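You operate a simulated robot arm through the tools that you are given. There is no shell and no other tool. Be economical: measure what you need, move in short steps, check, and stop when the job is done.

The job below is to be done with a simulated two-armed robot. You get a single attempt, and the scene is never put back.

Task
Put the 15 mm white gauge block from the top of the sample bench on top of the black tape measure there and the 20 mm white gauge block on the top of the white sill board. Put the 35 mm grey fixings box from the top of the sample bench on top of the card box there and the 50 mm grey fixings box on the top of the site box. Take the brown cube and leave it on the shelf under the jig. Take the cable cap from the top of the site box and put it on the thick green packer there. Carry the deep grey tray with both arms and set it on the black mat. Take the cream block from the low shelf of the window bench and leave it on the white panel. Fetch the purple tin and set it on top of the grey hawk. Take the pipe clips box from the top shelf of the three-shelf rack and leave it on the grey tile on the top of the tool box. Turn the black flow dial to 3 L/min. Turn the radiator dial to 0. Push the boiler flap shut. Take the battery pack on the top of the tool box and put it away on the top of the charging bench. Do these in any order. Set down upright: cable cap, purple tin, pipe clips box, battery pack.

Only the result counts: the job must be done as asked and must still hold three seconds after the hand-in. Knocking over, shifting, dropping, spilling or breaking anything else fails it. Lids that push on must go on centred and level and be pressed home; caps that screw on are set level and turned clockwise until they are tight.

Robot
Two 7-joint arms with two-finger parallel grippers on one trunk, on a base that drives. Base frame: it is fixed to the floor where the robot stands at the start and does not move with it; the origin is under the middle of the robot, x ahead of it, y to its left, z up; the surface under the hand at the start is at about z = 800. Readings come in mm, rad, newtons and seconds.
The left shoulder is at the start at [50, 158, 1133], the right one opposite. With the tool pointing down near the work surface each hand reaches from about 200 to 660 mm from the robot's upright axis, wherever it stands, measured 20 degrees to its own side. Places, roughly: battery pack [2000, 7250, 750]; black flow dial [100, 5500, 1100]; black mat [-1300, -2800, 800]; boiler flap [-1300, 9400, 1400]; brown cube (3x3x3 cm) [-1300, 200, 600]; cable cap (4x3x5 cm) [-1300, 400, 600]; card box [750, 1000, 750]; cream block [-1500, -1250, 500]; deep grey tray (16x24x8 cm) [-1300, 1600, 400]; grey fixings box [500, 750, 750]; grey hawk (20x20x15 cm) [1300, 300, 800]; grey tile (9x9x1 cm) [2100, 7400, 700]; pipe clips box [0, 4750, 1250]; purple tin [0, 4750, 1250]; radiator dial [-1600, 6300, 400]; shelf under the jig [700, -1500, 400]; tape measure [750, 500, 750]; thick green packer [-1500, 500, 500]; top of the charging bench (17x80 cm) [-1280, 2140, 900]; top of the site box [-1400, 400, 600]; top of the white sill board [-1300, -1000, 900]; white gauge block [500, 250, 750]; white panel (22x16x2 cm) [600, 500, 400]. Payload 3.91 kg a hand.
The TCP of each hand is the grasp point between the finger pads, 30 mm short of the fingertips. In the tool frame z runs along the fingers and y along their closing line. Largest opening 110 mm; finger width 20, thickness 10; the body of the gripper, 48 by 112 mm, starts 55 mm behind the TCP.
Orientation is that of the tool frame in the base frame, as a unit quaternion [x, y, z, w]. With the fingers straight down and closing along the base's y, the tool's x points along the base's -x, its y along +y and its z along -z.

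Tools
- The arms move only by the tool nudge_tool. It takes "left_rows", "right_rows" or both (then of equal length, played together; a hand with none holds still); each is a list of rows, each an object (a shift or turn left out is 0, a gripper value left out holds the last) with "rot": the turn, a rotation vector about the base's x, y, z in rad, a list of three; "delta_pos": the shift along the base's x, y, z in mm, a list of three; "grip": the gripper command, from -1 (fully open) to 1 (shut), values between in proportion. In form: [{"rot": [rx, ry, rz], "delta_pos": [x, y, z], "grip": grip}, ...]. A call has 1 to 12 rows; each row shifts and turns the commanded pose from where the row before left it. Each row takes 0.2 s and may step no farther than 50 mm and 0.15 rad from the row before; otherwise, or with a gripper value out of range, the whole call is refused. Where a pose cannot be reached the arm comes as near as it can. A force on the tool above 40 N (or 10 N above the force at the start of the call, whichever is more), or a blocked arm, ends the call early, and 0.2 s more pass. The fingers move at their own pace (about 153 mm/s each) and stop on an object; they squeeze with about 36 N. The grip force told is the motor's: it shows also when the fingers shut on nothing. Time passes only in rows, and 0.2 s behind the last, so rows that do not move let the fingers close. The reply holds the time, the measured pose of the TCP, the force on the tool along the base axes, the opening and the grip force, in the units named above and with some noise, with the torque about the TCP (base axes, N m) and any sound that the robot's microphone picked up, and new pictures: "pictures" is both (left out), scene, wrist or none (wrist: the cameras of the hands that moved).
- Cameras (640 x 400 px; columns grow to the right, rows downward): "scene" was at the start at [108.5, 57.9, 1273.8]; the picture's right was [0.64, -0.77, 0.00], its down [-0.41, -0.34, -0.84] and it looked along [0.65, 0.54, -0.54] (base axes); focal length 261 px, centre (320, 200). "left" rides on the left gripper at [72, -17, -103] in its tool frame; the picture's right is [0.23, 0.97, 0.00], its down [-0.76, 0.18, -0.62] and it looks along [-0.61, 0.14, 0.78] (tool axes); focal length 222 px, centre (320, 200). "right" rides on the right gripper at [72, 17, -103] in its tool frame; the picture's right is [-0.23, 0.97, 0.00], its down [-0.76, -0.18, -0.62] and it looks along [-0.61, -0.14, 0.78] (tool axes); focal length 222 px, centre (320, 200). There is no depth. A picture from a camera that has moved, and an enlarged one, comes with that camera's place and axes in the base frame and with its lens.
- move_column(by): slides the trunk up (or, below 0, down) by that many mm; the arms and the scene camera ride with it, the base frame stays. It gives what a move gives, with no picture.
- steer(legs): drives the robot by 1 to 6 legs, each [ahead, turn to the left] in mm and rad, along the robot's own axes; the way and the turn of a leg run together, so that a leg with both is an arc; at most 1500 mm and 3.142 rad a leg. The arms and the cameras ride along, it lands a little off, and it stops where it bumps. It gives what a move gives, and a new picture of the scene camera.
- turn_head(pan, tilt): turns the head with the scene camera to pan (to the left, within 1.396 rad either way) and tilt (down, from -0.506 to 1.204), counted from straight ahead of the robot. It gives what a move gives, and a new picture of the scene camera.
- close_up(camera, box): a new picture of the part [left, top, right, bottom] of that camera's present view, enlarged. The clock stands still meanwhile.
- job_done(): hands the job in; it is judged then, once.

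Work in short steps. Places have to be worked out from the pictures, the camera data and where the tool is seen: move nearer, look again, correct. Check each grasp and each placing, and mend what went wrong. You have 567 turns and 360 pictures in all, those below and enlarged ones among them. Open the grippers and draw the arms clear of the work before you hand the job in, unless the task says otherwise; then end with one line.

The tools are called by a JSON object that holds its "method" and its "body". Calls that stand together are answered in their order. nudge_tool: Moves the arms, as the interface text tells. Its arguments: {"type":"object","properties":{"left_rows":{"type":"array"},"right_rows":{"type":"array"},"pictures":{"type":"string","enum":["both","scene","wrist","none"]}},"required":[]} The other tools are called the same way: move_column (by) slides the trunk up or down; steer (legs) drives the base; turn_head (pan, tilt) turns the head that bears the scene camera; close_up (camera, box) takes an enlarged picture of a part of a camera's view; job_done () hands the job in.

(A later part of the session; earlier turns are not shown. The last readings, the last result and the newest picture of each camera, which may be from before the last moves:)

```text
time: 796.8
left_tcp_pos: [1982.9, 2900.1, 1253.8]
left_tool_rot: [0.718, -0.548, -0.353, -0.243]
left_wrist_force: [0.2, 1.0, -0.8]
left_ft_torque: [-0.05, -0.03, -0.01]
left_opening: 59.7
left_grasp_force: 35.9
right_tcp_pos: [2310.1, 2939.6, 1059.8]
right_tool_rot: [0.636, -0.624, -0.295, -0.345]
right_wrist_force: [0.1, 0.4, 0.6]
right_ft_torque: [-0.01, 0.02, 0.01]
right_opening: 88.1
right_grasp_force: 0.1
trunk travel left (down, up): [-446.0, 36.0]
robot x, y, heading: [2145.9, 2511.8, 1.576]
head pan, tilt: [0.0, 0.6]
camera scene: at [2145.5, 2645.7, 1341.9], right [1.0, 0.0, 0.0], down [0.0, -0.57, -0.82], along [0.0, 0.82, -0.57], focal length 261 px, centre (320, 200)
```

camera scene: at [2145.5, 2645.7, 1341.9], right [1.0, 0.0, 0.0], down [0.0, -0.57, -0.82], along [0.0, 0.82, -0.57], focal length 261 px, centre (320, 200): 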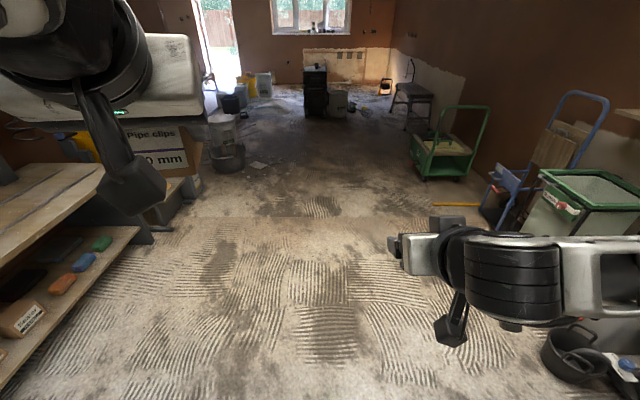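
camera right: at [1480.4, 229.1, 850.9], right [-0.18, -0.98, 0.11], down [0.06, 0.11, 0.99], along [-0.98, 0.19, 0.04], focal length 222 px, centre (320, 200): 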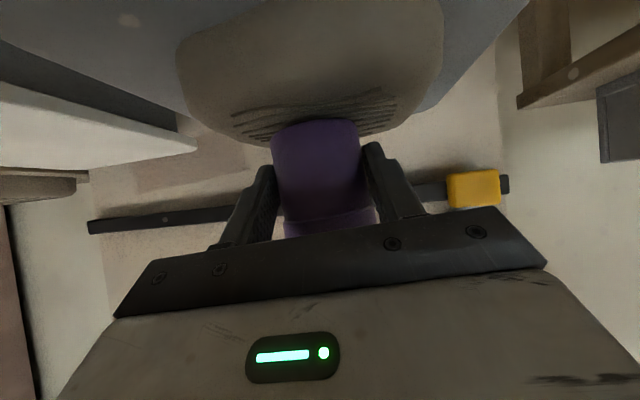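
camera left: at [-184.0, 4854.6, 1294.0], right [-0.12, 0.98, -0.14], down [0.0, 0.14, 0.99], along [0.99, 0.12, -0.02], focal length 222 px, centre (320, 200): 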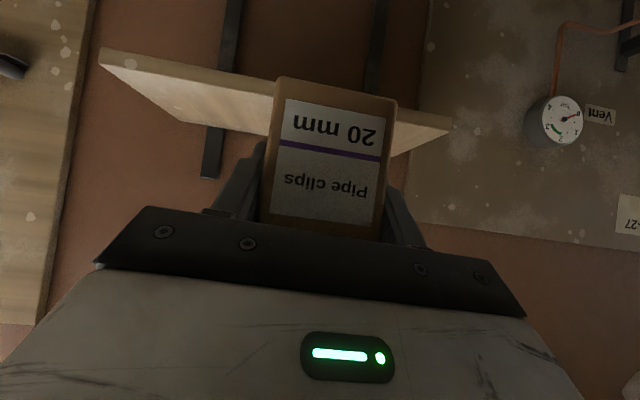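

Clear way to the tool box ahead. Drive on to y≈6000.

{"method": "steer", "body": {"legs": [[1500, 0], [1500, 0], [500, 0]]}}

```text
time: 813.6
left_tcp_pos: [1800.2, 6361.8, 1254.8]
left_tool_rot: [0.733, -0.529, -0.358, -0.233]
left_wrist_force: [0.7, 0.4, -1.0]
left_ft_torque: [-0.07, 0.03, -0.01]
left_opening: 60.0
left_grasp_force: 36.4
right_tcp_pos: [2124.9, 6416.7, 1059.4]
right_tool_rot: [0.653, -0.607, -0.305, -0.336]
right_wrist_force: [-0.1, -0.5, -0.5]
right_ft_torque: [0.03, -0.02, 0.01]
right_opening: 88.0
right_grasp_force: 0.1
trunk travel left (down, up): [-446.0, 36.0]
robot x, y, heading: [1985.8, 5987.5, 1.621]
head pan, tilt: [0.0, 0.6]
camera scene: at [1976.5, 6115.5, 1341.9], right [1.0, 0.06, 0.0], down [0.03, -0.56, -0.82], along [-0.05, 0.82, -0.57], focal length 261 px, centre (320, 200)
```

scene: 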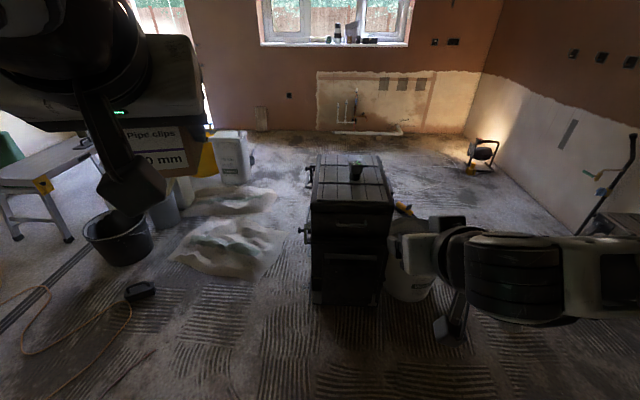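

I zoom on the tool box top.

{"method": "close_up", "body": {"camera": "scene", "box": [295, 145, 405, 225]}}

```text
5.00 times, centred on (350, 185) of scene
camera zoom: at [1976.5, 6115.5, 1341.9], right [1.0, 0.06, 0.0], down [0.03, -0.56, -0.82], along [-0.05, 0.82, -0.57], focal length 1306 px, centre (170, 275)
```

zoom: 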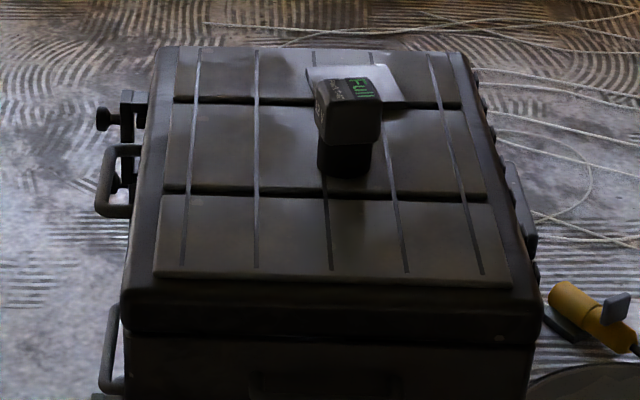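

Battery ≈ (2092, 7234), tile ≈ (2119, 7442) on the tool box top (z≈700). I drive to about (2290, 6750) so the left hand can reach the tile.

{"method": "steer", "body": {"legs": [[0, -0.426], [815, 0], [0, 0.376]]}}

```text
time: 818.5
left_tcp_pos: [2222.3, 7059.7, 1254.6]
left_tool_rot: [-0.608, 0.669, 0.301, 0.304]
left_wrist_force: [-0.7, -0.4, -2.2]
left_ft_torque: [-0.07, 0.03, -0.02]
left_opening: 59.4
left_grasp_force: 35.9
right_tcp_pos: [2543.0, 6979.5, 1062.0]
right_tool_rot: [-0.513, 0.728, 0.227, 0.394]
right_wrist_force: [-0.1, -0.5, 0.6]
right_ft_torque: [0.03, -0.01, -0.03]
right_opening: 87.8
right_grasp_force: 0.2
trunk travel left (down, up): [-446.0, 36.0]
robot x, y, heading: [2262.2, 6637.4, 1.192]
head pan, tilt: [0.0, 0.6]
stopped in leg 2: the robot was blocked; the commanded pose is now the measured one
camera scene: at [2306.2, 6754.9, 1342.1], right [0.93, -0.36, 0.0], down [-0.2, -0.53, -0.83], along [0.3, 0.77, -0.56], focal length 261 px, centre (320, 200)
```

scene: 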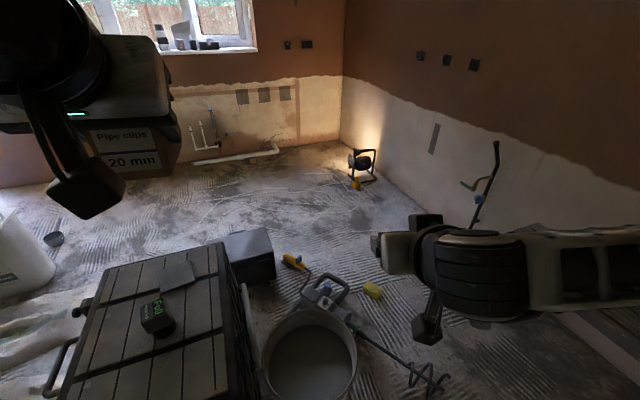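

The front-left corner met the tool box. I back off, square up and approach to y≈6680.

{"method": "steer", "body": {"legs": [[-110, 0], [0, 0.375], [130, 0]]}}

{"method": "close_up", "body": {"camera": "scene", "box": [200, 180, 360, 310]}}

```text
time: 819.2
left_tcp_pos: [2229.2, 7053.9, 1254.7]
left_tool_rot: [-0.605, 0.672, 0.302, 0.303]
left_wrist_force: [-0.1, 0.2, -1.3]
left_ft_torque: [-0.05, -0.02, 0.03]
left_opening: 59.7
left_grasp_force: 36.2
right_tcp_pos: [2550.2, 6972.9, 1060.5]
right_tool_rot: [-0.51, 0.73, 0.226, 0.394]
right_wrist_force: [0.2, 0.1, -0.4]
right_ft_torque: [-0.03, 0.02, -0.03]
right_opening: 87.8
right_grasp_force: 0.1
trunk travel left (down, up): [-446.0, 36.0]
robot x, y, heading: [2263.8, 6627.5, 1.194]
head pan, tilt: [0.0, 0.6]
stopped in leg 1: the robot was blocked; the commanded pose is now the measured one
camera scene: at [2310.6, 6749.7, 1342.0], right [0.93, -0.37, 0.0], down [-0.21, -0.52, -0.83], along [0.31, 0.77, -0.56], focal length 261 px, centre (320, 200)
```

scene: 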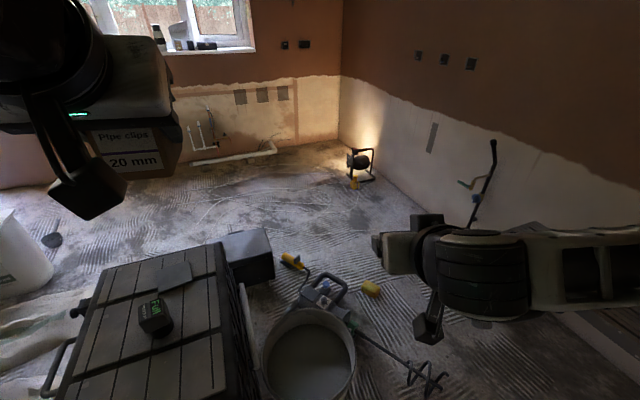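

```text
3.08 times, centred on (280, 245) of scene
camera zoom: at [2310.6, 6749.7, 1342.0], right [0.93, -0.37, 0.0], down [-0.21, -0.52, -0.83], along [0.31, 0.77, -0.56], focal length 804 px, centre (443, 62)
```

zoom: 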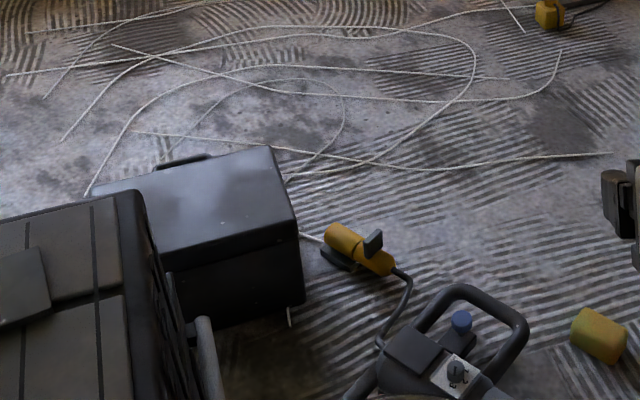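

Stuck even in reverse; I look down at the front-left corner.

{"method": "turn_head", "body": {"pan": 0.35, "tilt": 1.05}}

```text
time: 820.1
left_tcp_pos: [2230.5, 7054.3, 1255.2]
left_tool_rot: [-0.605, 0.671, 0.302, 0.303]
left_wrist_force: [0.5, -0.2, -2.8]
left_ft_torque: [-0.04, 0.0, 0.0]
left_opening: 59.7
left_grasp_force: 36.3
right_tcp_pos: [2551.7, 6973.5, 1061.4]
right_tool_rot: [-0.51, 0.731, 0.225, 0.394]
right_wrist_force: [-0.6, 0.1, 0.4]
right_ft_torque: [0.02, 0.0, -0.02]
right_opening: 88.1
right_grasp_force: 0.1
trunk travel left (down, up): [-446.0, 36.0]
robot x, y, heading: [2262.4, 6626.3, 1.192]
head pan, tilt: [0.351, 1.051]
camera scene: at [2280.8, 6735.0, 1307.3], right [1.0, -0.04, 0.0], down [-0.03, -0.86, -0.51], along [0.02, 0.51, -0.86], focal length 261 px, centre (320, 200)
```

scene: 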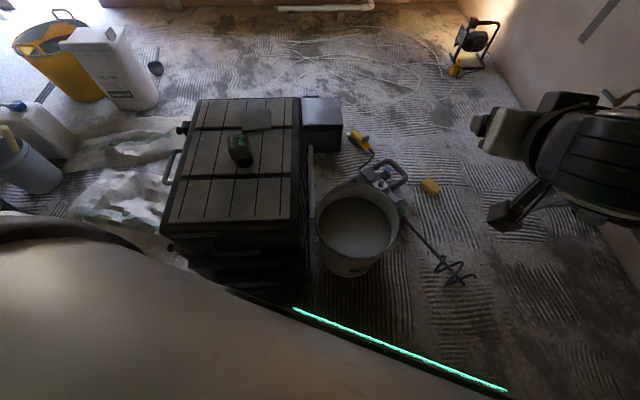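

I try a small reverse with a slight right turn.

{"method": "steer", "body": {"legs": [[-60, -0.06]]}}

```text
time: 821.1
left_tcp_pos: [2231.0, 6999.3, 1254.2]
left_tool_rot: [-0.586, 0.688, 0.294, 0.313]
left_wrist_force: [0.0, -1.4, -1.9]
left_ft_torque: [-0.03, 0.0, 0.01]
left_opening: 60.0
left_grasp_force: 35.8
right_tcp_pos: [2545.0, 6900.6, 1061.3]
right_tool_rot: [-0.491, 0.744, 0.216, 0.399]
right_wrist_force: [-0.4, -1.1, 0.3]
right_ft_torque: [0.02, 0.03, -0.01]
right_opening: 88.0
right_grasp_force: 0.1
trunk travel left (down, up): [-446.0, 36.0]
robot x, y, heading: [2240.7, 6573.5, 1.135]
head pan, tilt: [0.351, 1.051]
camera scene: at [2262.3, 6677.9, 1307.5], right [1.0, -0.09, 0.0], down [-0.08, -0.86, -0.51], along [0.04, 0.51, -0.86], focal length 261 px, centre (320, 200)
```

scene: 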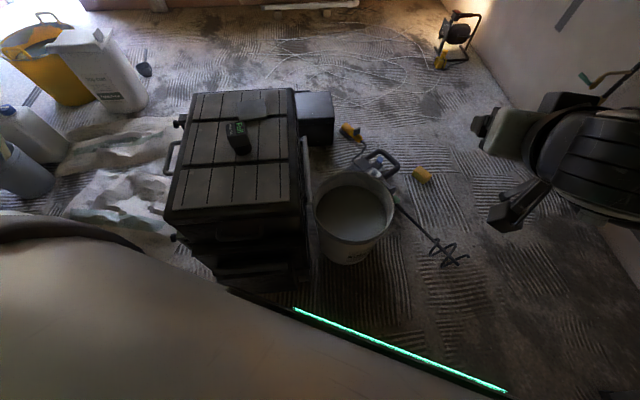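

Free again. Back a little more, square up, and approach.

{"method": "steer", "body": {"legs": [[-70, 0], [0, 0.436], [180, 0]]}}

```text
time: 824.3
left_tcp_pos: [2019.9, 6999.6, 1253.6]
left_tool_rot: [0.722, -0.544, -0.354, -0.24]
left_wrist_force: [0.3, 0.3, -1.3]
left_ft_torque: [-0.04, 0.01, -0.04]
left_opening: 59.9
left_grasp_force: 36.1
right_tcp_pos: [2347.5, 7045.5, 1061.4]
right_tool_rot: [0.639, -0.62, -0.297, -0.345]
right_wrist_force: [-0.6, 0.1, 0.1]
right_ft_torque: [-0.02, 0.0, -0.01]
right_opening: 87.9
right_grasp_force: 0.0
trunk travel left (down, up): [-446.0, 36.0]
robot x, y, heading: [2210.2, 6620.2, 1.578]
head pan, tilt: [0.351, 1.051]
stopped in leg 3: the robot was blocked; the commanded pose is now the measured one
camera scene: at [2185.8, 6722.5, 1307.2], right [0.94, 0.35, 0.0], down [0.3, -0.81, -0.5], along [-0.17, 0.47, -0.86], focal length 261 px, centre (320, 200)
```

scene: 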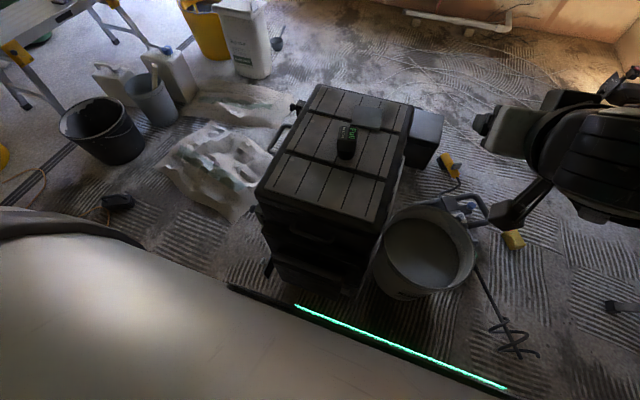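

I test whether it can still creep forward.

{"method": "steer", "body": {"legs": [[40, 0]]}}

```text
time: 825.0
left_tcp_pos: [2020.4, 7002.3, 1251.8]
left_tool_rot: [0.723, -0.545, -0.353, -0.238]
left_wrist_force: [0.3, -0.8, -2.2]
left_ft_torque: [-0.01, 0.02, 0.01]
left_opening: 59.7
left_grasp_force: 36.6
right_tcp_pos: [2346.9, 7047.2, 1061.4]
right_tool_rot: [0.639, -0.62, -0.297, -0.344]
right_wrist_force: [-0.1, 0.0, -0.6]
right_ft_torque: [-0.01, 0.0, 0.0]
right_opening: 87.7
right_grasp_force: 0.0
trunk travel left (down, up): [-446.0, 36.0]
robot x, y, heading: [2212.1, 6616.4, 1.571]
head pan, tilt: [0.351, 1.051]
stopped in leg 1: the robot was blocked; the commanded pose is now the measured one
camera scene: at [2185.9, 6724.3, 1306.9], right [0.94, 0.35, 0.0], down [0.3, -0.81, -0.5], along [-0.17, 0.47, -0.86], focal length 261 px, centre (320, 200)
```

scene: 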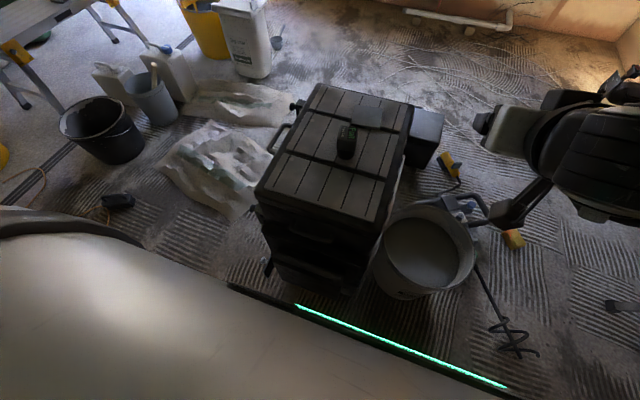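

The front stays blocked ~380 mm short of the tool box. I'll approach side-on instead: the left shoulder then comes much nearer. I reposition to face +x along y≈6600.

{"method": "steer", "body": {"legs": [[-150, 0], [0, 1.33], [620, 0], [0, -1.45], [0, -1.45]]}}

```text
time: 839.9
left_tcp_pos: [1995.6, 6804.1, 1253.7]
left_tool_rot: [-0.109, 0.898, 0.073, 0.42]
left_wrist_force: [0.2, -0.5, -1.5]
left_ft_torque: [0.01, 0.03, 0.0]
left_opening: 59.5
left_grasp_force: 36.5
right_tcp_pos: [2029.3, 6474.6, 1060.5]
right_tool_rot: [0.003, 0.891, -0.042, 0.452]
right_wrist_force: [-0.3, 0.0, -1.0]
right_ft_torque: [0.02, 0.0, -0.03]
right_opening: 87.8
right_grasp_force: 0.0
trunk travel left (down, up): [-446.0, 36.0]
robot x, y, heading: [1606.0, 6623.5, -0.031]
head pan, tilt: [0.351, 1.051]
camera scene: at [1710.3, 6649.5, 1306.9], right [0.31, -0.95, 0.0], down [-0.82, -0.27, -0.5], along [0.48, 0.16, -0.86], focal length 261 px, centre (320, 200)
```

scene: 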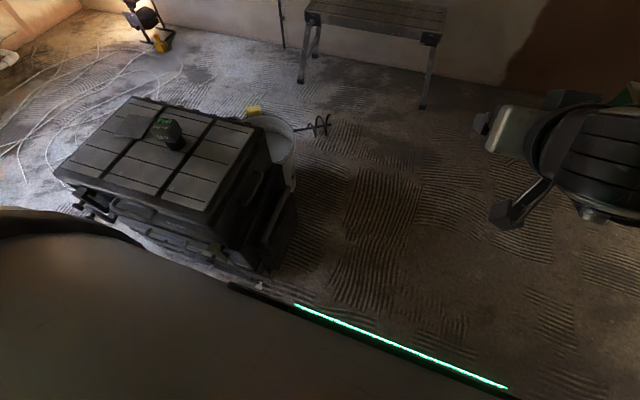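

Drive 440 mm along the box's front.

{"method": "steer", "body": {"legs": [[0, 0.035], [440, 0]]}}

```text
time: 842.1
left_tcp_pos: [2153.4, 6814.2, 1252.8]
left_tool_rot: [-0.12, 0.897, 0.079, 0.418]
left_wrist_force: [-0.1, 0.4, -0.9]
left_ft_torque: [-0.02, 0.03, 0.02]
left_opening: 59.6
left_grasp_force: 36.0
right_tcp_pos: [2193.1, 6487.1, 1061.0]
right_tool_rot: [-0.007, 0.891, -0.036, 0.453]
right_wrist_force: [-0.1, 0.1, -0.4]
right_ft_torque: [-0.03, 0.0, 0.0]
right_opening: 88.1
right_grasp_force: 0.1
trunk travel left (down, up): [-446.0, 36.0]
robot x, y, heading: [1766.2, 6623.3, 0.001]
head pan, tilt: [0.351, 1.051]
stopped in leg 2: the robot was blocked; the commanded pose is now the measured one
camera scene: at [1871.5, 6651.4, 1306.6], right [0.35, -0.94, 0.0], down [-0.81, -0.3, -0.5], along [0.47, 0.17, -0.87], focal length 261 px, centre (320, 200)
```

scene: 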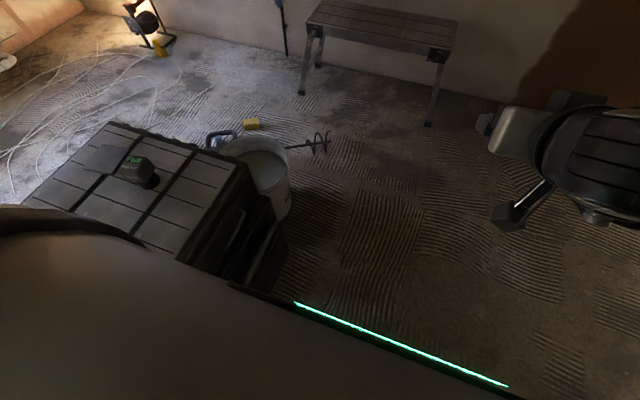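

The box's lower front protrudes to y≈6875. A better triangulation puts the tile at (2108, 7377), z≈735. I angle slightly away and slide along to x≈2090.

{"method": "steer", "body": {"legs": [[0, -0.13], [330, 0], [0, 0.13]]}}

```text
time: 843.5
left_tcp_pos: [2181.0, 6762.6, 1253.1]
left_tool_rot: [-0.064, 0.902, 0.053, 0.423]
left_wrist_force: [0.3, -0.5, -2.2]
left_ft_torque: [-0.02, 0.05, 0.01]
left_opening: 59.7
left_grasp_force: 36.3
right_tcp_pos: [2178.9, 6432.5, 1061.4]
right_tool_rot: [0.048, 0.89, -0.065, 0.449]
right_wrist_force: [1.2, 0.3, -0.3]
right_ft_torque: [-0.02, -0.02, -0.04]
right_opening: 88.0
right_grasp_force: 0.2
trunk travel left (down, up): [-446.0, 36.0]
robot x, y, heading: [1776.5, 6622.3, -0.124]
head pan, tilt: [0.351, 1.051]
stopped in leg 2: the robot was blocked; the commanded pose is now the measured one
camera scene: at [1880.5, 6635.1, 1306.6], right [0.23, -0.97, 0.0], down [-0.84, -0.2, -0.5], along [0.49, 0.11, -0.87], focal length 261 px, centre (320, 200)
```

scene: 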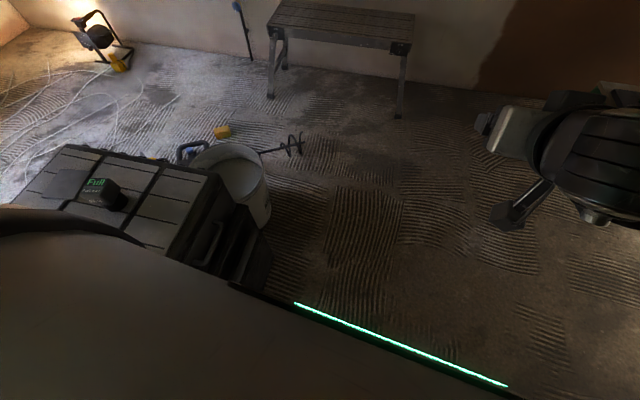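

I return to the earlier oblique pose (heading ≈1.19 at about (2250, 6620)), where the left shoulder is close enough.

{"method": "steer", "body": {"legs": [[-100, 0], [0, -1.0], [710, 0], [0, 2.31], [640, 0]]}}

```text
time: 859.2
left_tcp_pos: [2195.3, 7014.6, 1253.1]
left_tool_rot: [-0.594, 0.682, 0.296, 0.307]
left_wrist_force: [0.3, -0.1, -1.5]
left_ft_torque: [-0.06, 0.03, 0.0]
left_opening: 59.4
left_grasp_force: 36.2
right_tcp_pos: [2513.4, 6922.0, 1061.2]
right_tool_rot: [-0.498, 0.739, 0.22, 0.397]
right_wrist_force: [0.3, -0.7, 0.3]
right_ft_torque: [-0.01, -0.02, -0.02]
right_opening: 87.9
right_grasp_force: 0.0
trunk travel left (down, up): [-446.0, 36.0]
robot x, y, heading: [2220.0, 6587.3, 1.172]
head pan, tilt: [0.351, 1.051]
camera scene: at [2235.9, 6692.1, 1306.7], right [1.0, -0.05, 0.0], down [-0.04, -0.87, -0.5], along [0.02, 0.5, -0.87], focal length 261 px, centre (320, 200)
```

scene: 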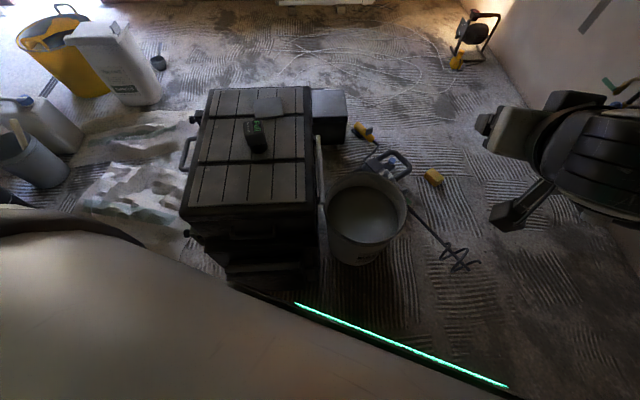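

Good pose. One zoom for exact tile and battery positions.

{"method": "close_up", "body": {"camera": "scene", "box": [190, 70, 330, 220]}}

```text
2.67 times, centred on (260, 145) of scene
camera zoom: at [2235.9, 6692.1, 1306.7], right [1.0, -0.05, 0.0], down [-0.04, -0.87, -0.5], along [0.02, 0.5, -0.87], focal length 697 px, centre (480, 347)
```

zoom: 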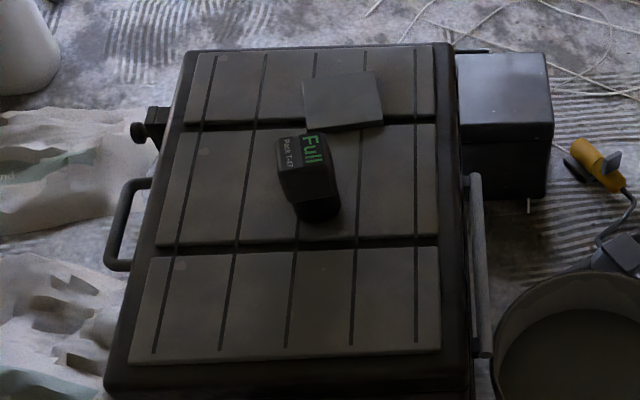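

Tile centre (2102, 7370), top z≈727. I lower the trunk 250 mm and carry the box over the tile, staying above the battery.

{"method": "move_column", "body": {"by": -250}}

{"method": "nudge_tool", "body": {"left_rows": [{"delta_pos": [-12, 42, -5]}, {"delta_pos": [-12, 42, -5]}, {"delta_pos": [-12, 42, -5]}, {"delta_pos": [-12, 42, -5]}, {"delta_pos": [-12, 42, -5]}, {"delta_pos": [-12, 42, -5]}, {"delta_pos": [-12, 44, -5]}, {"delta_pos": [-10, 44, -5]}, {"delta_pos": [0, 0, 0]}], "pictures": "none"}}

```text
time: 861.8
left_tcp_pos: [2195.0, 7014.4, 1004.5]
left_tool_rot: [-0.594, 0.682, 0.297, 0.307]
left_wrist_force: [0.2, 0.0, -1.4]
left_ft_torque: [-0.05, 0.0, 0.0]
left_opening: 59.7
left_grasp_force: 35.6
right_tcp_pos: [2513.5, 6922.7, 810.3]
right_tool_rot: [-0.498, 0.739, 0.219, 0.397]
right_wrist_force: [0.5, 0.2, 0.2]
right_ft_torque: [0.0, 0.0, 0.0]
right_opening: 88.0
right_grasp_force: 0.0
trunk travel left (down, up): [-196.0, 286.0]
robot x, y, heading: [2217.3, 6587.5, 1.172]
head pan, tilt: [0.351, 1.051]
```

```text
time: 863.8
left_tcp_pos: [2100.6, 7352.3, 964.1]
left_tool_rot: [-0.594, 0.682, 0.296, 0.306]
left_wrist_force: [-1.1, -0.1, -2.1]
left_ft_torque: [-0.06, -0.02, 0.0]
left_opening: 59.6
left_grasp_force: 35.7
right_tcp_pos: [2511.9, 6922.9, 810.9]
right_tool_rot: [-0.498, 0.739, 0.219, 0.397]
right_wrist_force: [-0.2, 0.8, 0.8]
right_ft_torque: [0.03, -0.01, -0.05]
right_opening: 88.0
right_grasp_force: 0.1
trunk travel left (down, up): [-196.0, 286.0]
robot x, y, heading: [2223.2, 6587.1, 1.168]
head pan, tilt: [0.351, 1.051]
```

The wrist camera would hit the battery when lowering here. I'll remove the battery first with the right hand. I retract the left hand and reposition to about (1960, 6590) facing the box.

{"method": "nudge_tool", "body": {"left_rows": [{"delta_pos": [12, -44, 5]}, {"delta_pos": [12, -44, 5]}, {"delta_pos": [12, -44, 5]}, {"delta_pos": [12, -44, 5]}, {"delta_pos": [12, -44, 5]}, {"delta_pos": [12, -44, 5]}, {"delta_pos": [12, -44, 5]}, {"delta_pos": [10, -30, 5]}], "pictures": "none"}}

{"method": "steer", "body": {"legs": [[-350, 0], [0, 1.4], [200, 0], [0, -1.0], [250, 0]]}}

```text
time: 865.6
left_tcp_pos: [2198.5, 7014.2, 1000.5]
left_tool_rot: [-0.593, 0.682, 0.297, 0.307]
left_wrist_force: [0.5, -0.9, -2.9]
left_ft_torque: [-0.04, 0.01, -0.01]
left_opening: 59.8
left_grasp_force: 36.1
right_tcp_pos: [2512.2, 6921.6, 812.0]
right_tool_rot: [-0.498, 0.739, 0.219, 0.397]
right_wrist_force: [0.0, 0.5, 0.6]
right_ft_torque: [0.03, 0.01, -0.02]
right_opening: 87.7
right_grasp_force: 0.0
trunk travel left (down, up): [-196.0, 286.0]
robot x, y, heading: [2212.2, 6587.5, 1.173]
head pan, tilt: [0.351, 1.051]
```

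```text
time: 876.7
left_tcp_pos: [1705.6, 6985.6, 1000.5]
left_tool_rot: [0.727, -0.538, -0.355, -0.234]
left_wrist_force: [0.0, 0.0, -0.8]
left_ft_torque: [-0.04, -0.02, 0.01]
left_opening: 59.7
left_grasp_force: 36.1
right_tcp_pos: [2029.4, 7034.1, 811.2]
right_tool_rot: [0.646, -0.614, -0.299, -0.341]
right_wrist_force: [-0.1, 0.4, -0.9]
right_ft_torque: [0.0, -0.01, 0.01]
right_opening: 87.9
right_grasp_force: 0.1
trunk travel left (down, up): [-196.0, 286.0]
robot x, y, heading: [1906.9, 6602.4, 1.6]
head pan, tilt: [0.351, 1.051]
stopped in leg 5: the robot was blocked; the commanded pose is now the measured one
camera scene: at [1880.3, 6708.5, 1056.5], right [0.93, 0.37, 0.0], down [0.32, -0.81, -0.5], along [-0.18, 0.46, -0.87], focal length 261 px, centre (320, 200)
```

scene: 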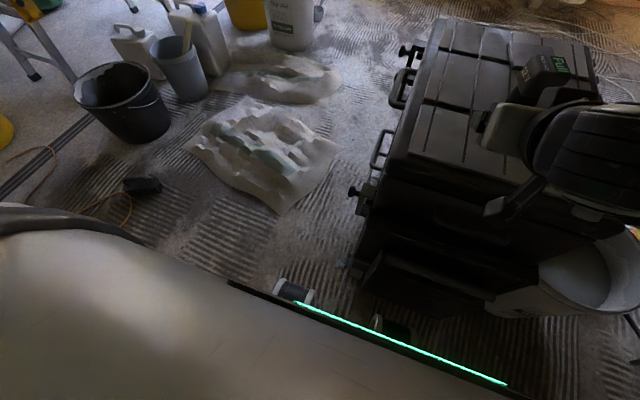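

Right hand moves in front of the battery; I look with the wrist camera.

{"method": "nudge_tool", "body": {"right_rows": [{"delta_pos": [18, 10, 30]}, {"delta_pos": [18, 35, 10]}, {"delta_pos": [14, 35, 0]}, {"delta_pos": [0, 0, 0]}], "pictures": "wrist"}}

```text
time: 877.7
left_tcp_pos: [1706.1, 6985.4, 1000.2]
left_tool_rot: [0.728, -0.538, -0.356, -0.233]
left_wrist_force: [0.4, -0.5, -1.3]
left_ft_torque: [-0.08, -0.02, -0.02]
left_opening: 59.7
left_grasp_force: 35.4
right_tcp_pos: [2077.6, 7115.1, 852.1]
right_tool_rot: [0.646, -0.614, -0.301, -0.34]
right_wrist_force: [-0.4, 0.1, 0.1]
right_ft_torque: [0.0, 0.02, -0.02]
right_opening: 88.0
right_grasp_force: 0.0
trunk travel left (down, up): [-196.0, 286.0]
robot x, y, heading: [1902.6, 6608.6, 1.595]
head pan, tilt: [0.351, 1.051]
camera right: at [2062.7, 6989.1, 852.7], right [-0.99, 0.12, 0.11], down [0.11, -0.05, 0.99], along [0.13, 0.99, 0.04], focal length 222 px, centre (320, 200)
```

right: 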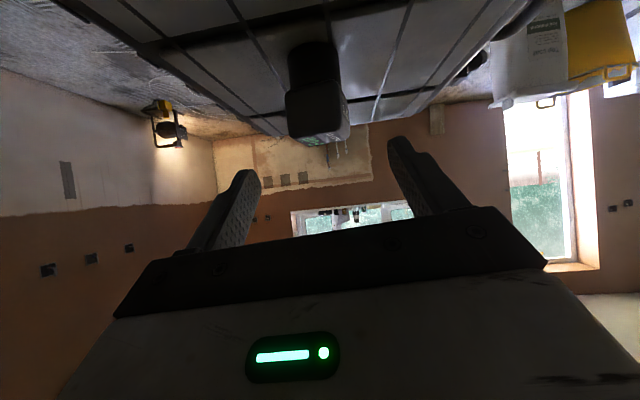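

Battery body ≈53 mm wide, centre ≈(2080, 7206), body z≈769–805. Advance and grip.

{"method": "nudge_tool", "body": {"right_rows": [{"delta_pos": [1, 20, -20]}, {"delta_pos": [1, 30, -20]}, {"delta_pos": [0, 28, -15]}, {"delta_pos": [0, 0, 0]}], "pictures": "wrist"}}

```text
time: 878.7
left_tcp_pos: [1706.1, 6986.1, 1001.0]
left_tool_rot: [0.727, -0.539, -0.356, -0.235]
left_wrist_force: [-0.9, -0.3, -1.0]
left_ft_torque: [-0.02, 0.01, 0.0]
left_opening: 59.8
left_grasp_force: 36.0
right_tcp_pos: [2081.5, 7191.9, 798.1]
right_tool_rot: [0.645, -0.614, -0.299, -0.341]
right_wrist_force: [0.5, 0.1, 0.5]
right_ft_torque: [0.02, 0.0, 0.0]
right_opening: 88.2
right_grasp_force: 0.2
trunk travel left (down, up): [-196.0, 286.0]
robot x, y, heading: [1905.3, 6602.9, 1.603]
head pan, tilt: [0.351, 1.051]
camera right: at [2066.7, 7065.3, 799.4], right [-0.99, 0.12, 0.11], down [0.11, -0.05, 0.99], along [0.13, 0.99, 0.04], focal length 222 px, centre (320, 200)
```

right: 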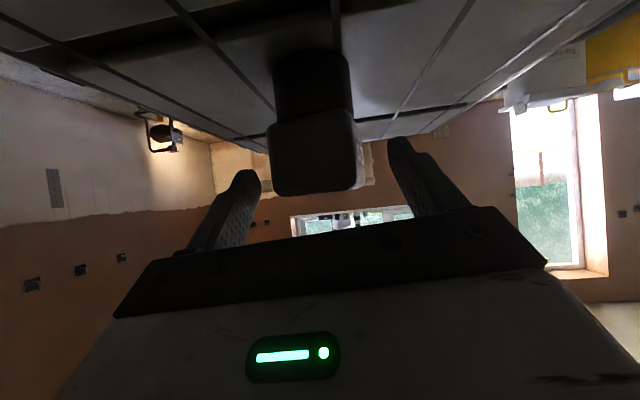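

Advance 14 mm more, slightly lower, and close.

{"method": "nudge_tool", "body": {"right_rows": [{"delta_pos": [-1, 14, -5]}, {"delta_pos": [0, 0, 0]}, {"grip": -0.3}, {"grip": -0.1}, {"grip": 0.2}, {"grip": 1}, {"grip": 1}, {"delta_pos": [0, 0, 0]}], "pictures": "none"}}

```text
time: 880.5
left_tcp_pos: [1705.9, 6985.4, 1000.6]
left_tool_rot: [0.727, -0.539, -0.356, -0.235]
left_wrist_force: [-0.1, 0.1, -1.3]
left_ft_torque: [-0.05, 0.0, -0.01]
left_opening: 59.8
left_grasp_force: 36.1
right_tcp_pos: [2080.6, 7205.1, 793.0]
right_tool_rot: [0.646, -0.614, -0.3, -0.34]
right_wrist_force: [-2.1, 0.9, 1.4]
right_ft_torque: [0.04, 0.24, 0.02]
right_opening: 54.3
right_grasp_force: 36.2
trunk travel left (down, up): [-196.0, 286.0]
robot x, y, heading: [1907.0, 6606.7, 1.598]
head pan, tilt: [0.351, 1.051]
```

Gripped (54 mm). Lift and retract.

{"method": "nudge_tool", "body": {"right_rows": [{"delta_pos": [0, 0, 15]}, {"delta_pos": [0, 0, 35]}, {"delta_pos": [0, 0, 40]}, {"delta_pos": [0, -40, 15]}, {"delta_pos": [0, -45, 0]}, {"delta_pos": [0, -45, 0]}, {"delta_pos": [0, -45, 0]}, {"delta_pos": [0, 0, 0]}], "pictures": "wrist"}}

```text
time: 882.3
left_tcp_pos: [1706.0, 6986.0, 1001.0]
left_tool_rot: [0.727, -0.539, -0.355, -0.234]
left_wrist_force: [0.1, -0.2, -1.1]
left_ft_torque: [-0.04, -0.03, -0.02]
left_opening: 59.8
left_grasp_force: 35.9
right_tcp_pos: [2081.8, 7032.1, 895.5]
right_tool_rot: [0.645, -0.615, -0.299, -0.341]
right_wrist_force: [-0.3, 0.4, -2.9]
right_ft_torque: [-0.02, 0.0, 0.01]
right_opening: 54.1
right_grasp_force: 35.8
trunk travel left (down, up): [-196.0, 286.0]
robot x, y, heading: [1904.4, 6605.1, 1.602]
head pan, tilt: [0.351, 1.051]
camera right: at [2067.4, 6905.1, 897.9], right [-0.99, 0.12, 0.11], down [0.11, -0.05, 0.99], along [0.13, 0.99, 0.04], focal length 222 px, centre (320, 200)
```

right: 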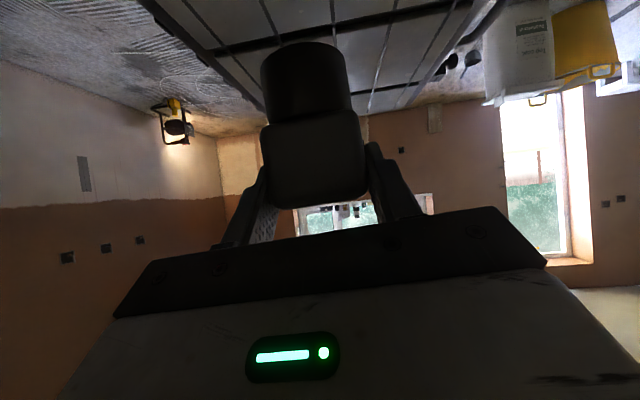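

Battery held upright. Now back to the oblique pose for the clips box.

{"method": "steer", "body": {"legs": [[-560, 0], [0, -0.54], [640, 0], [0, 0.1]]}}

```text
time: 890.7
left_tcp_pos: [2228.5, 7021.9, 1000.3]
left_tool_rot: [-0.587, 0.689, 0.293, 0.309]
left_wrist_force: [-0.1, -0.8, -1.2]
left_ft_torque: [-0.04, 0.0, 0.03]
left_opening: 59.6
left_grasp_force: 35.3
right_tcp_pos: [2585.5, 6898.7, 896.0]
right_tool_rot: [-0.489, 0.744, 0.215, 0.4]
right_wrist_force: [0.6, -0.4, -3.0]
right_ft_torque: [-0.04, 0.02, 0.0]
right_opening: 54.2
right_grasp_force: 35.8
trunk travel left (down, up): [-196.0, 286.0]
robot x, y, heading: [2239.7, 6590.4, 1.142]
head pan, tilt: [0.351, 1.051]
camera scene: at [2261.0, 6697.2, 1056.5], right [1.0, -0.08, 0.0], down [-0.07, -0.87, -0.5], along [0.04, 0.5, -0.87], focal length 261 px, centre (320, 200)
```

scene: 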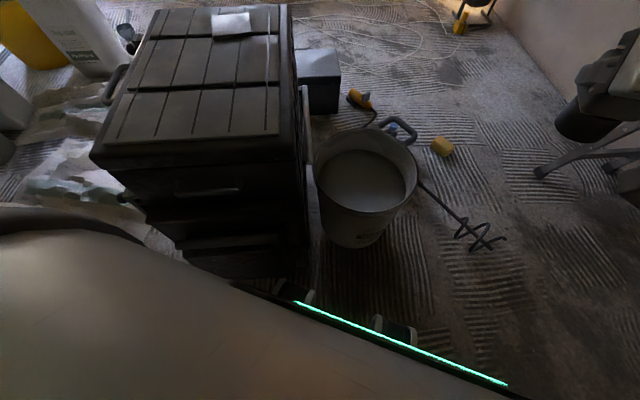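

Tile confirmed at (2104, 7373). I carry the box over it.

{"method": "nudge_tool", "body": {"left_rows": [{"delta_pos": [-14, 37.4, -5]}, {"delta_pos": [-14, 37.4, -5]}, {"delta_pos": [-14, 37.4, -5]}, {"delta_pos": [-14, 37.4, -10]}, {"delta_pos": [-14, 37.4, -10]}, {"delta_pos": [-14, 37.4, -10]}, {"delta_pos": [-14, 37.4, -15]}, {"delta_pos": [-14, 37.4, -15]}, {"delta_pos": [-14, 37.4, -20]}, {"delta_pos": [0, 0, -35]}, {"delta_pos": [0, 0, -30]}, {"delta_pos": [0, 0, 0]}], "pictures": "wrist"}}

```text
time: 893.3
left_tcp_pos: [2098.8, 7360.0, 842.4]
left_tool_rot: [-0.587, 0.688, 0.293, 0.308]
left_wrist_force: [0.2, 0.5, -2.2]
left_ft_torque: [-0.05, 0.01, 0.02]
left_opening: 59.7
left_grasp_force: 36.0
right_tcp_pos: [2585.7, 6898.7, 896.3]
right_tool_rot: [-0.49, 0.744, 0.215, 0.4]
right_wrist_force: [0.1, -0.5, -2.9]
right_ft_torque: [-0.02, 0.05, -0.01]
right_opening: 53.8
right_grasp_force: 36.4
trunk travel left (down, up): [-196.0, 286.0]
robot x, y, heading: [2240.1, 6597.2, 1.144]
head pan, tilt: [0.351, 1.051]
camera left: at [2099.9, 7234.1, 851.7], right [-0.99, -0.01, -0.13], down [-0.13, 0.02, 0.99], along [0.0, 1.0, -0.03], focal length 222 px, centre (320, 200)
```

left: 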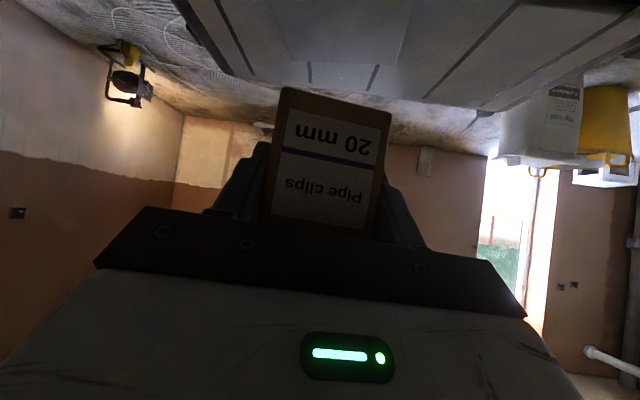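

Aligned over the tile. Lower.

{"method": "nudge_tool", "body": {"left_rows": [{"delta_pos": [2, 3, -25]}, {"delta_pos": [0, 0, -20]}, {"delta_pos": [0, 0, -10]}, {"delta_pos": [0, 0, 0]}], "pictures": "none"}}

```text
time: 894.3
left_tcp_pos: [2103.8, 7360.3, 787.4]
left_tool_rot: [-0.586, 0.689, 0.293, 0.309]
left_wrist_force: [-0.3, 0.7, -1.6]
left_ft_torque: [-0.04, 0.0, 0.03]
left_opening: 59.8
left_grasp_force: 36.5
right_tcp_pos: [2584.4, 6899.3, 895.8]
right_tool_rot: [-0.49, 0.744, 0.215, 0.4]
right_wrist_force: [0.3, -0.2, -2.7]
right_ft_torque: [-0.01, 0.06, 0.0]
right_opening: 53.7
right_grasp_force: 35.9
trunk travel left (down, up): [-196.0, 286.0]
robot x, y, heading: [2239.2, 6594.2, 1.143]
head pan, tilt: [0.351, 1.051]
```

{"method": "nudge_tool", "body": {"left_rows": [{"delta_pos": [0, 0, -5]}, {"delta_pos": [0, 0, -3]}, {"delta_pos": [0, 0, 0]}], "pictures": "none"}}

```text
time: 895.1
left_tcp_pos: [2103.8, 7361.4, 778.3]
left_tool_rot: [-0.587, 0.689, 0.294, 0.308]
left_wrist_force: [0.8, 0.0, -2.0]
left_ft_torque: [-0.01, 0.02, -0.01]
left_opening: 59.7
left_grasp_force: 36.4
right_tcp_pos: [2584.4, 6899.2, 895.7]
right_tool_rot: [-0.489, 0.744, 0.215, 0.4]
right_wrist_force: [0.3, 0.5, -3.3]
right_ft_torque: [-0.04, -0.01, 0.04]
right_opening: 54.0
right_grasp_force: 36.5
trunk travel left (down, up): [-196.0, 286.0]
robot x, y, heading: [2234.6, 6591.5, 1.149]
head pan, tilt: [0.351, 1.051]
```

{"method": "nudge_tool", "body": {"left_rows": [{"delta_pos": [0, 0, -3]}, {"delta_pos": [0, 0, -2]}, {"delta_pos": [0, 0, 0]}], "pictures": "none"}}

```text
time: 895.9
left_tcp_pos: [2104.6, 7361.6, 776.6]
left_tool_rot: [-0.586, 0.688, 0.294, 0.31]
left_wrist_force: [0.6, 2.0, 5.7]
left_ft_torque: [0.49, -0.25, 0.1]
left_opening: 59.7
left_grasp_force: 36.0
right_tcp_pos: [2584.4, 6897.6, 895.9]
right_tool_rot: [-0.49, 0.744, 0.215, 0.4]
right_wrist_force: [0.3, 0.4, -2.8]
right_ft_torque: [-0.06, 0.02, -0.04]
right_opening: 54.1
right_grasp_force: 36.1
trunk travel left (down, up): [-196.0, 286.0]
robot x, y, heading: [2241.4, 6592.1, 1.146]
head pan, tilt: [0.351, 1.051]
```

Contact. Release and withdraw along the tool axis.

{"method": "nudge_tool", "body": {"left_rows": [{"grip": -0.2}, {"grip": -0.4}, {"grip": -0.6}, {"delta_pos": [0, 0, 0]}, {"delta_pos": [-2, -20, 17]}, {"delta_pos": [-3, -30, 25]}, {"delta_pos": [-3, -36, 28]}, {"delta_pos": [10, -40, 20]}, {"delta_pos": [12, -40, 10]}, {"delta_pos": [12, -40, 10]}, {"delta_pos": [0, 0, 0]}], "pictures": "wrist"}}

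```text
time: 898.3
left_tcp_pos: [2129.0, 7154.5, 880.7]
left_tool_rot: [-0.588, 0.688, 0.294, 0.308]
left_wrist_force: [1.4, 0.6, -0.7]
left_ft_torque: [-0.02, 0.0, 0.02]
left_opening: 87.9
left_grasp_force: 0.1
right_tcp_pos: [2586.5, 6898.2, 895.7]
right_tool_rot: [-0.49, 0.744, 0.216, 0.4]
right_wrist_force: [-0.4, -0.6, -3.3]
right_ft_torque: [0.02, 0.04, -0.01]
right_opening: 53.6
right_grasp_force: 35.8
trunk travel left (down, up): [-196.0, 286.0]
robot x, y, heading: [2242.9, 6591.4, 1.147]
head pan, tilt: [0.351, 1.051]
camera left: at [2129.3, 7027.2, 890.1], right [-0.99, -0.01, -0.13], down [-0.13, 0.02, 0.99], along [0.0, 1.0, -0.03], focal length 222 px, centre (320, 200)
```

left: 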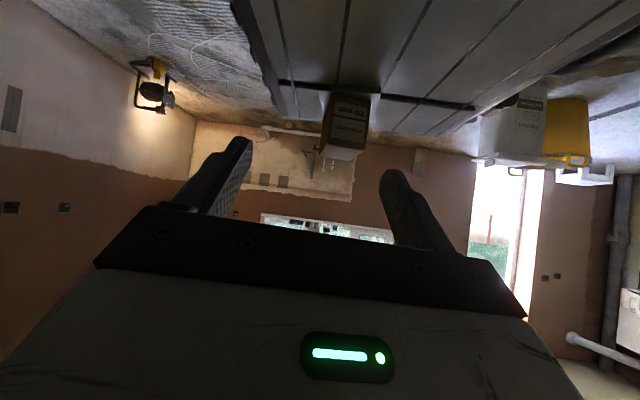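

I check the box's seat on the tile with one zoom.

{"method": "close_up", "body": {"camera": "left", "box": [290, 70, 400, 170]}}

```text
4.00 times, centred on (345, 120) of left
camera zoom: at [2129.3, 7027.2, 890.1], right [-0.99, -0.01, -0.13], down [-0.13, 0.02, 0.99], along [0.0, 1.0, -0.03], focal length 888 px, centre (220, 520)
```

zoom: 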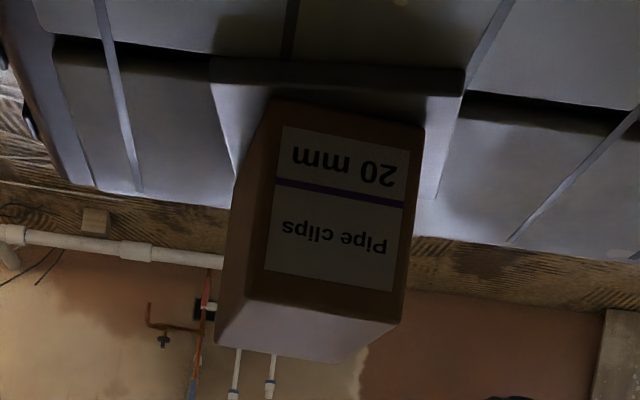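

The clips box stands on the tile. Next I deliver the battery to the charging bench (then do the flap with both hands free, via the corridor side). I raise the trunk and drive back.

{"method": "move_column", "body": {"by": 250}}

{"method": "steer", "body": {"legs": [[-560, 0], [0, -1.36], [0, -1.36], [1400, 0], [1400, 0], [1350, 0]]}}

```text
time: 900.9
left_tcp_pos: [2128.4, 7154.7, 1131.7]
left_tool_rot: [-0.587, 0.689, 0.293, 0.308]
left_wrist_force: [-0.2, -0.4, 0.1]
left_ft_torque: [-0.03, 0.01, 0.0]
left_opening: 87.9
left_grasp_force: 0.1
right_tcp_pos: [2586.0, 6898.7, 1146.7]
right_tool_rot: [-0.489, 0.744, 0.216, 0.4]
right_wrist_force: [-0.1, -0.2, -2.4]
right_ft_torque: [-0.03, 0.02, -0.03]
right_opening: 53.9
right_grasp_force: 36.1
trunk travel left (down, up): [-446.0, 36.0]
robot x, y, heading: [2239.5, 6593.2, 1.144]
head pan, tilt: [0.351, 1.051]
```

```text
time: 930.3
left_tcp_pos: [2087.6, 1458.6, 1131.9]
left_tool_rot: [0.578, 0.696, -0.253, 0.342]
left_wrist_force: [-0.6, -0.4, -0.5]
left_ft_torque: [-0.01, -0.02, 0.03]
left_opening: 87.8
left_grasp_force: 0.0
right_tcp_pos: [1572.7, 1545.0, 1146.3]
right_tool_rot: [0.649, 0.611, -0.357, 0.28]
right_wrist_force: [0.4, -0.3, -3.3]
right_ft_torque: [0.0, -0.03, -0.01]
right_opening: 54.0
right_grasp_force: 36.3
trunk travel left (down, up): [-446.0, 36.0]
robot x, y, heading: [1795.8, 1951.1, -1.649]
head pan, tilt: [0.351, 1.051]
camera scene: at [1808.4, 1845.7, 1306.5], right [-0.96, -0.27, 0.0], down [-0.23, 0.84, -0.5], along [0.13, -0.48, -0.87], focal length 261 px, centre (320, 200)
```

scene: 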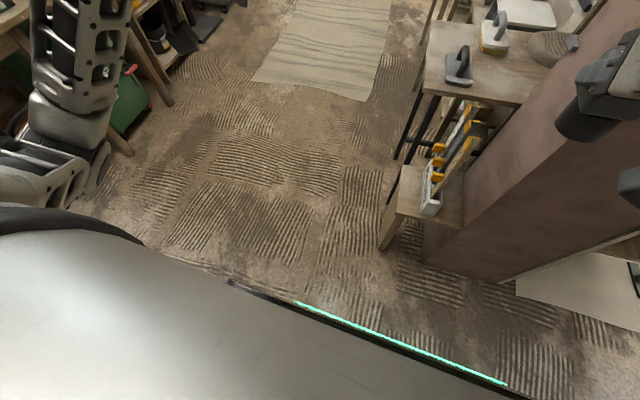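

I turn west and drive back past the sample bench's end.

{"method": "steer", "body": {"legs": [[0, -1.405], [1150, 0], [1130, 0]]}}

```text
time: 945.0
left_tcp_pos: [-893.0, 1380.7, 1131.3]
left_tool_rot: [0.888, 0.17, -0.414, 0.103]
left_wrist_force: [-0.3, 0.2, -0.6]
left_ft_torque: [0.0, -0.03, 0.02]
left_opening: 87.9
left_grasp_force: 0.0
right_tcp_pos: [-907.7, 1903.5, 1146.4]
right_tool_rot: [0.889, 0.058, -0.453, -0.011]
right_wrist_force: [-0.6, 0.3, -4.2]
right_ft_torque: [0.04, -0.03, 0.0]
right_opening: 53.9
right_grasp_force: 36.2
trunk travel left (down, up): [-446.0, 36.0]
robot x, y, heading: [-469.3, 1761.2, -3.036]
head pan, tilt: [0.351, 1.051]
camera scene: at [-567.8, 1730.0, 1306.5], right [-0.45, 0.9, 0.0], down [0.78, 0.39, -0.5], along [-0.44, -0.22, -0.87], focal length 261 px, centre (320, 200)
```

scene: 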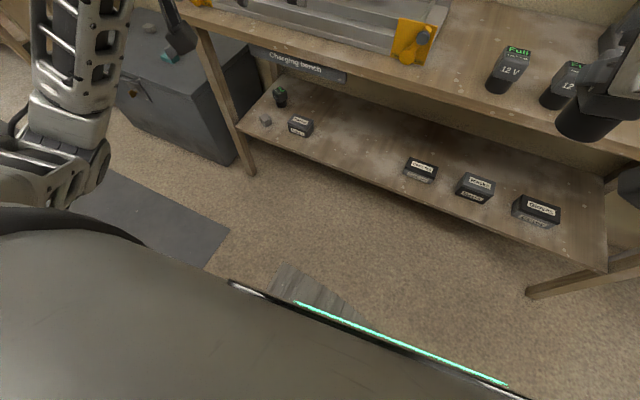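

I look ahead at the bench top for a free spot.

{"method": "turn_head", "body": {"pan": -0.5, "tilt": 0.65}}

```text
time: 946.1
left_tcp_pos: [-893.6, 1380.4, 1130.4]
left_tool_rot: [0.889, 0.169, -0.413, 0.102]
left_wrist_force: [0.6, 0.3, 0.4]
left_ft_torque: [0.01, 0.02, 0.06]
left_opening: 88.1
left_grasp_force: 0.0
right_tcp_pos: [-905.5, 1903.4, 1145.0]
right_tool_rot: [0.89, 0.059, -0.453, -0.01]
right_wrist_force: [0.1, -0.5, -3.2]
right_ft_torque: [0.03, -0.04, 0.01]
right_opening: 53.9
right_grasp_force: 35.9
trunk travel left (down, up): [-446.0, 36.0]
robot x, y, heading: [-466.0, 1764.0, -3.032]
head pan, tilt: [-0.499, 0.649]
camera scene: at [-588.5, 1792.4, 1337.6], right [0.38, 0.93, 0.0], down [0.56, -0.23, -0.8], along [-0.74, 0.3, -0.61], focal length 261 px, centre (320, 200)
```

scene: 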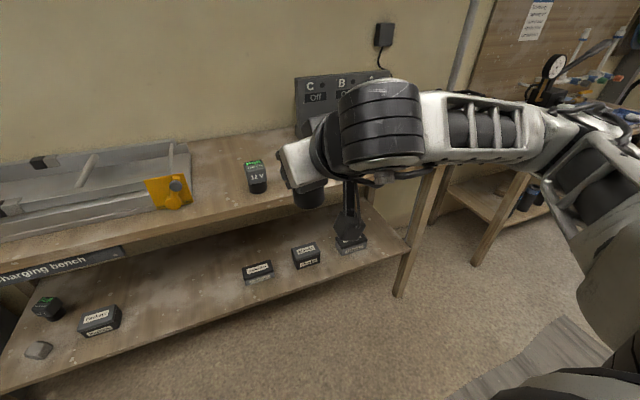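

The strip in front of the charger near y≈2140 is free (the other batteries stand at y≈1858 and 1985). I drive to about (-650, 1990).

{"method": "steer", "body": {"legs": [[0, -0.997], [285, 0], [0, 0.887]]}}

```text
time: 952.9
left_tcp_pos: [-1112.6, 1644.4, 1130.5]
left_tool_rot: [0.896, 0.121, -0.419, 0.08]
left_wrist_force: [-0.3, -0.9, 0.8]
left_ft_torque: [0.01, 0.01, 0.03]
left_opening: 88.3
left_grasp_force: 0.1
right_tcp_pos: [-1069.6, 2165.5, 1145.3]
right_tool_rot: [0.891, 0.009, -0.452, -0.036]
right_wrist_force: [-0.2, -0.3, -3.6]
right_ft_torque: [-0.05, -0.04, -0.02]
right_opening: 53.9
right_grasp_force: 36.1
trunk travel left (down, up): [-446.0, 36.0]
robot x, y, heading: [-647.5, 1978.9, -3.142]
head pan, tilt: [-0.499, 0.649]
camera scene: at [-764.8, 2020.4, 1337.7], right [0.48, 0.88, 0.0], down [0.53, -0.29, -0.8], along [-0.7, 0.38, -0.6], focal length 261 px, centre (320, 200)
```

scene: 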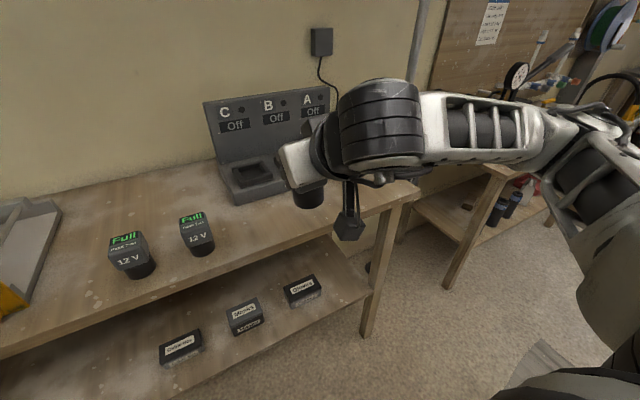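

Free spot confirmed. I bring the battery over (-1240, 2140).

{"method": "nudge_tool", "body": {"right_rows": [{"delta_pos": [-40, -6, -15]}, {"delta_pos": [-40, -6, -15]}, {"delta_pos": [-40, -6, -15]}, {"delta_pos": [-40, -7, -15]}, {"delta_pos": [0, 0, -40]}, {"delta_pos": [0, 0, -30]}, {"delta_pos": [0, 0, 0]}], "pictures": "wrist"}}

```text
time: 954.5
left_tcp_pos: [-1112.4, 1645.4, 1131.1]
left_tool_rot: [0.897, 0.121, -0.418, 0.08]
left_wrist_force: [-0.2, 0.4, 0.0]
left_ft_torque: [0.02, 0.0, 0.0]
left_opening: 88.1
left_grasp_force: 0.0
right_tcp_pos: [-1229.3, 2140.5, 1014.6]
right_tool_rot: [0.891, 0.01, -0.452, -0.035]
right_wrist_force: [0.1, 0.2, -2.4]
right_ft_torque: [-0.05, -0.03, -0.02]
right_opening: 53.9
right_grasp_force: 36.3
trunk travel left (down, up): [-446.0, 36.0]
robot x, y, heading: [-645.8, 1979.9, -3.144]
head pan, tilt: [-0.499, 0.649]
camera right: at [-1103.8, 2122.7, 1016.6], right [-0.15, -0.98, 0.11], down [0.06, 0.11, 0.99], along [-0.99, 0.15, 0.04], focal length 222 px, centre (320, 200)
```

right: 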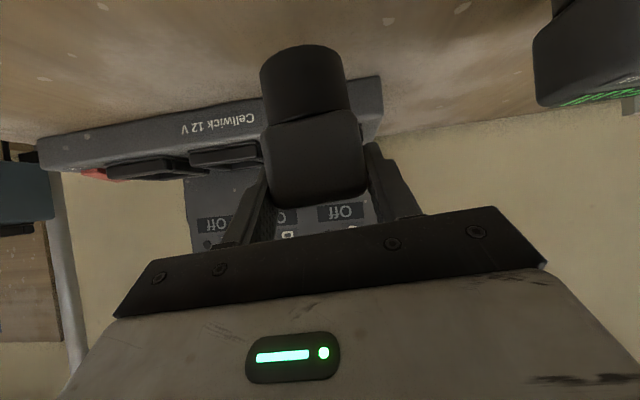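

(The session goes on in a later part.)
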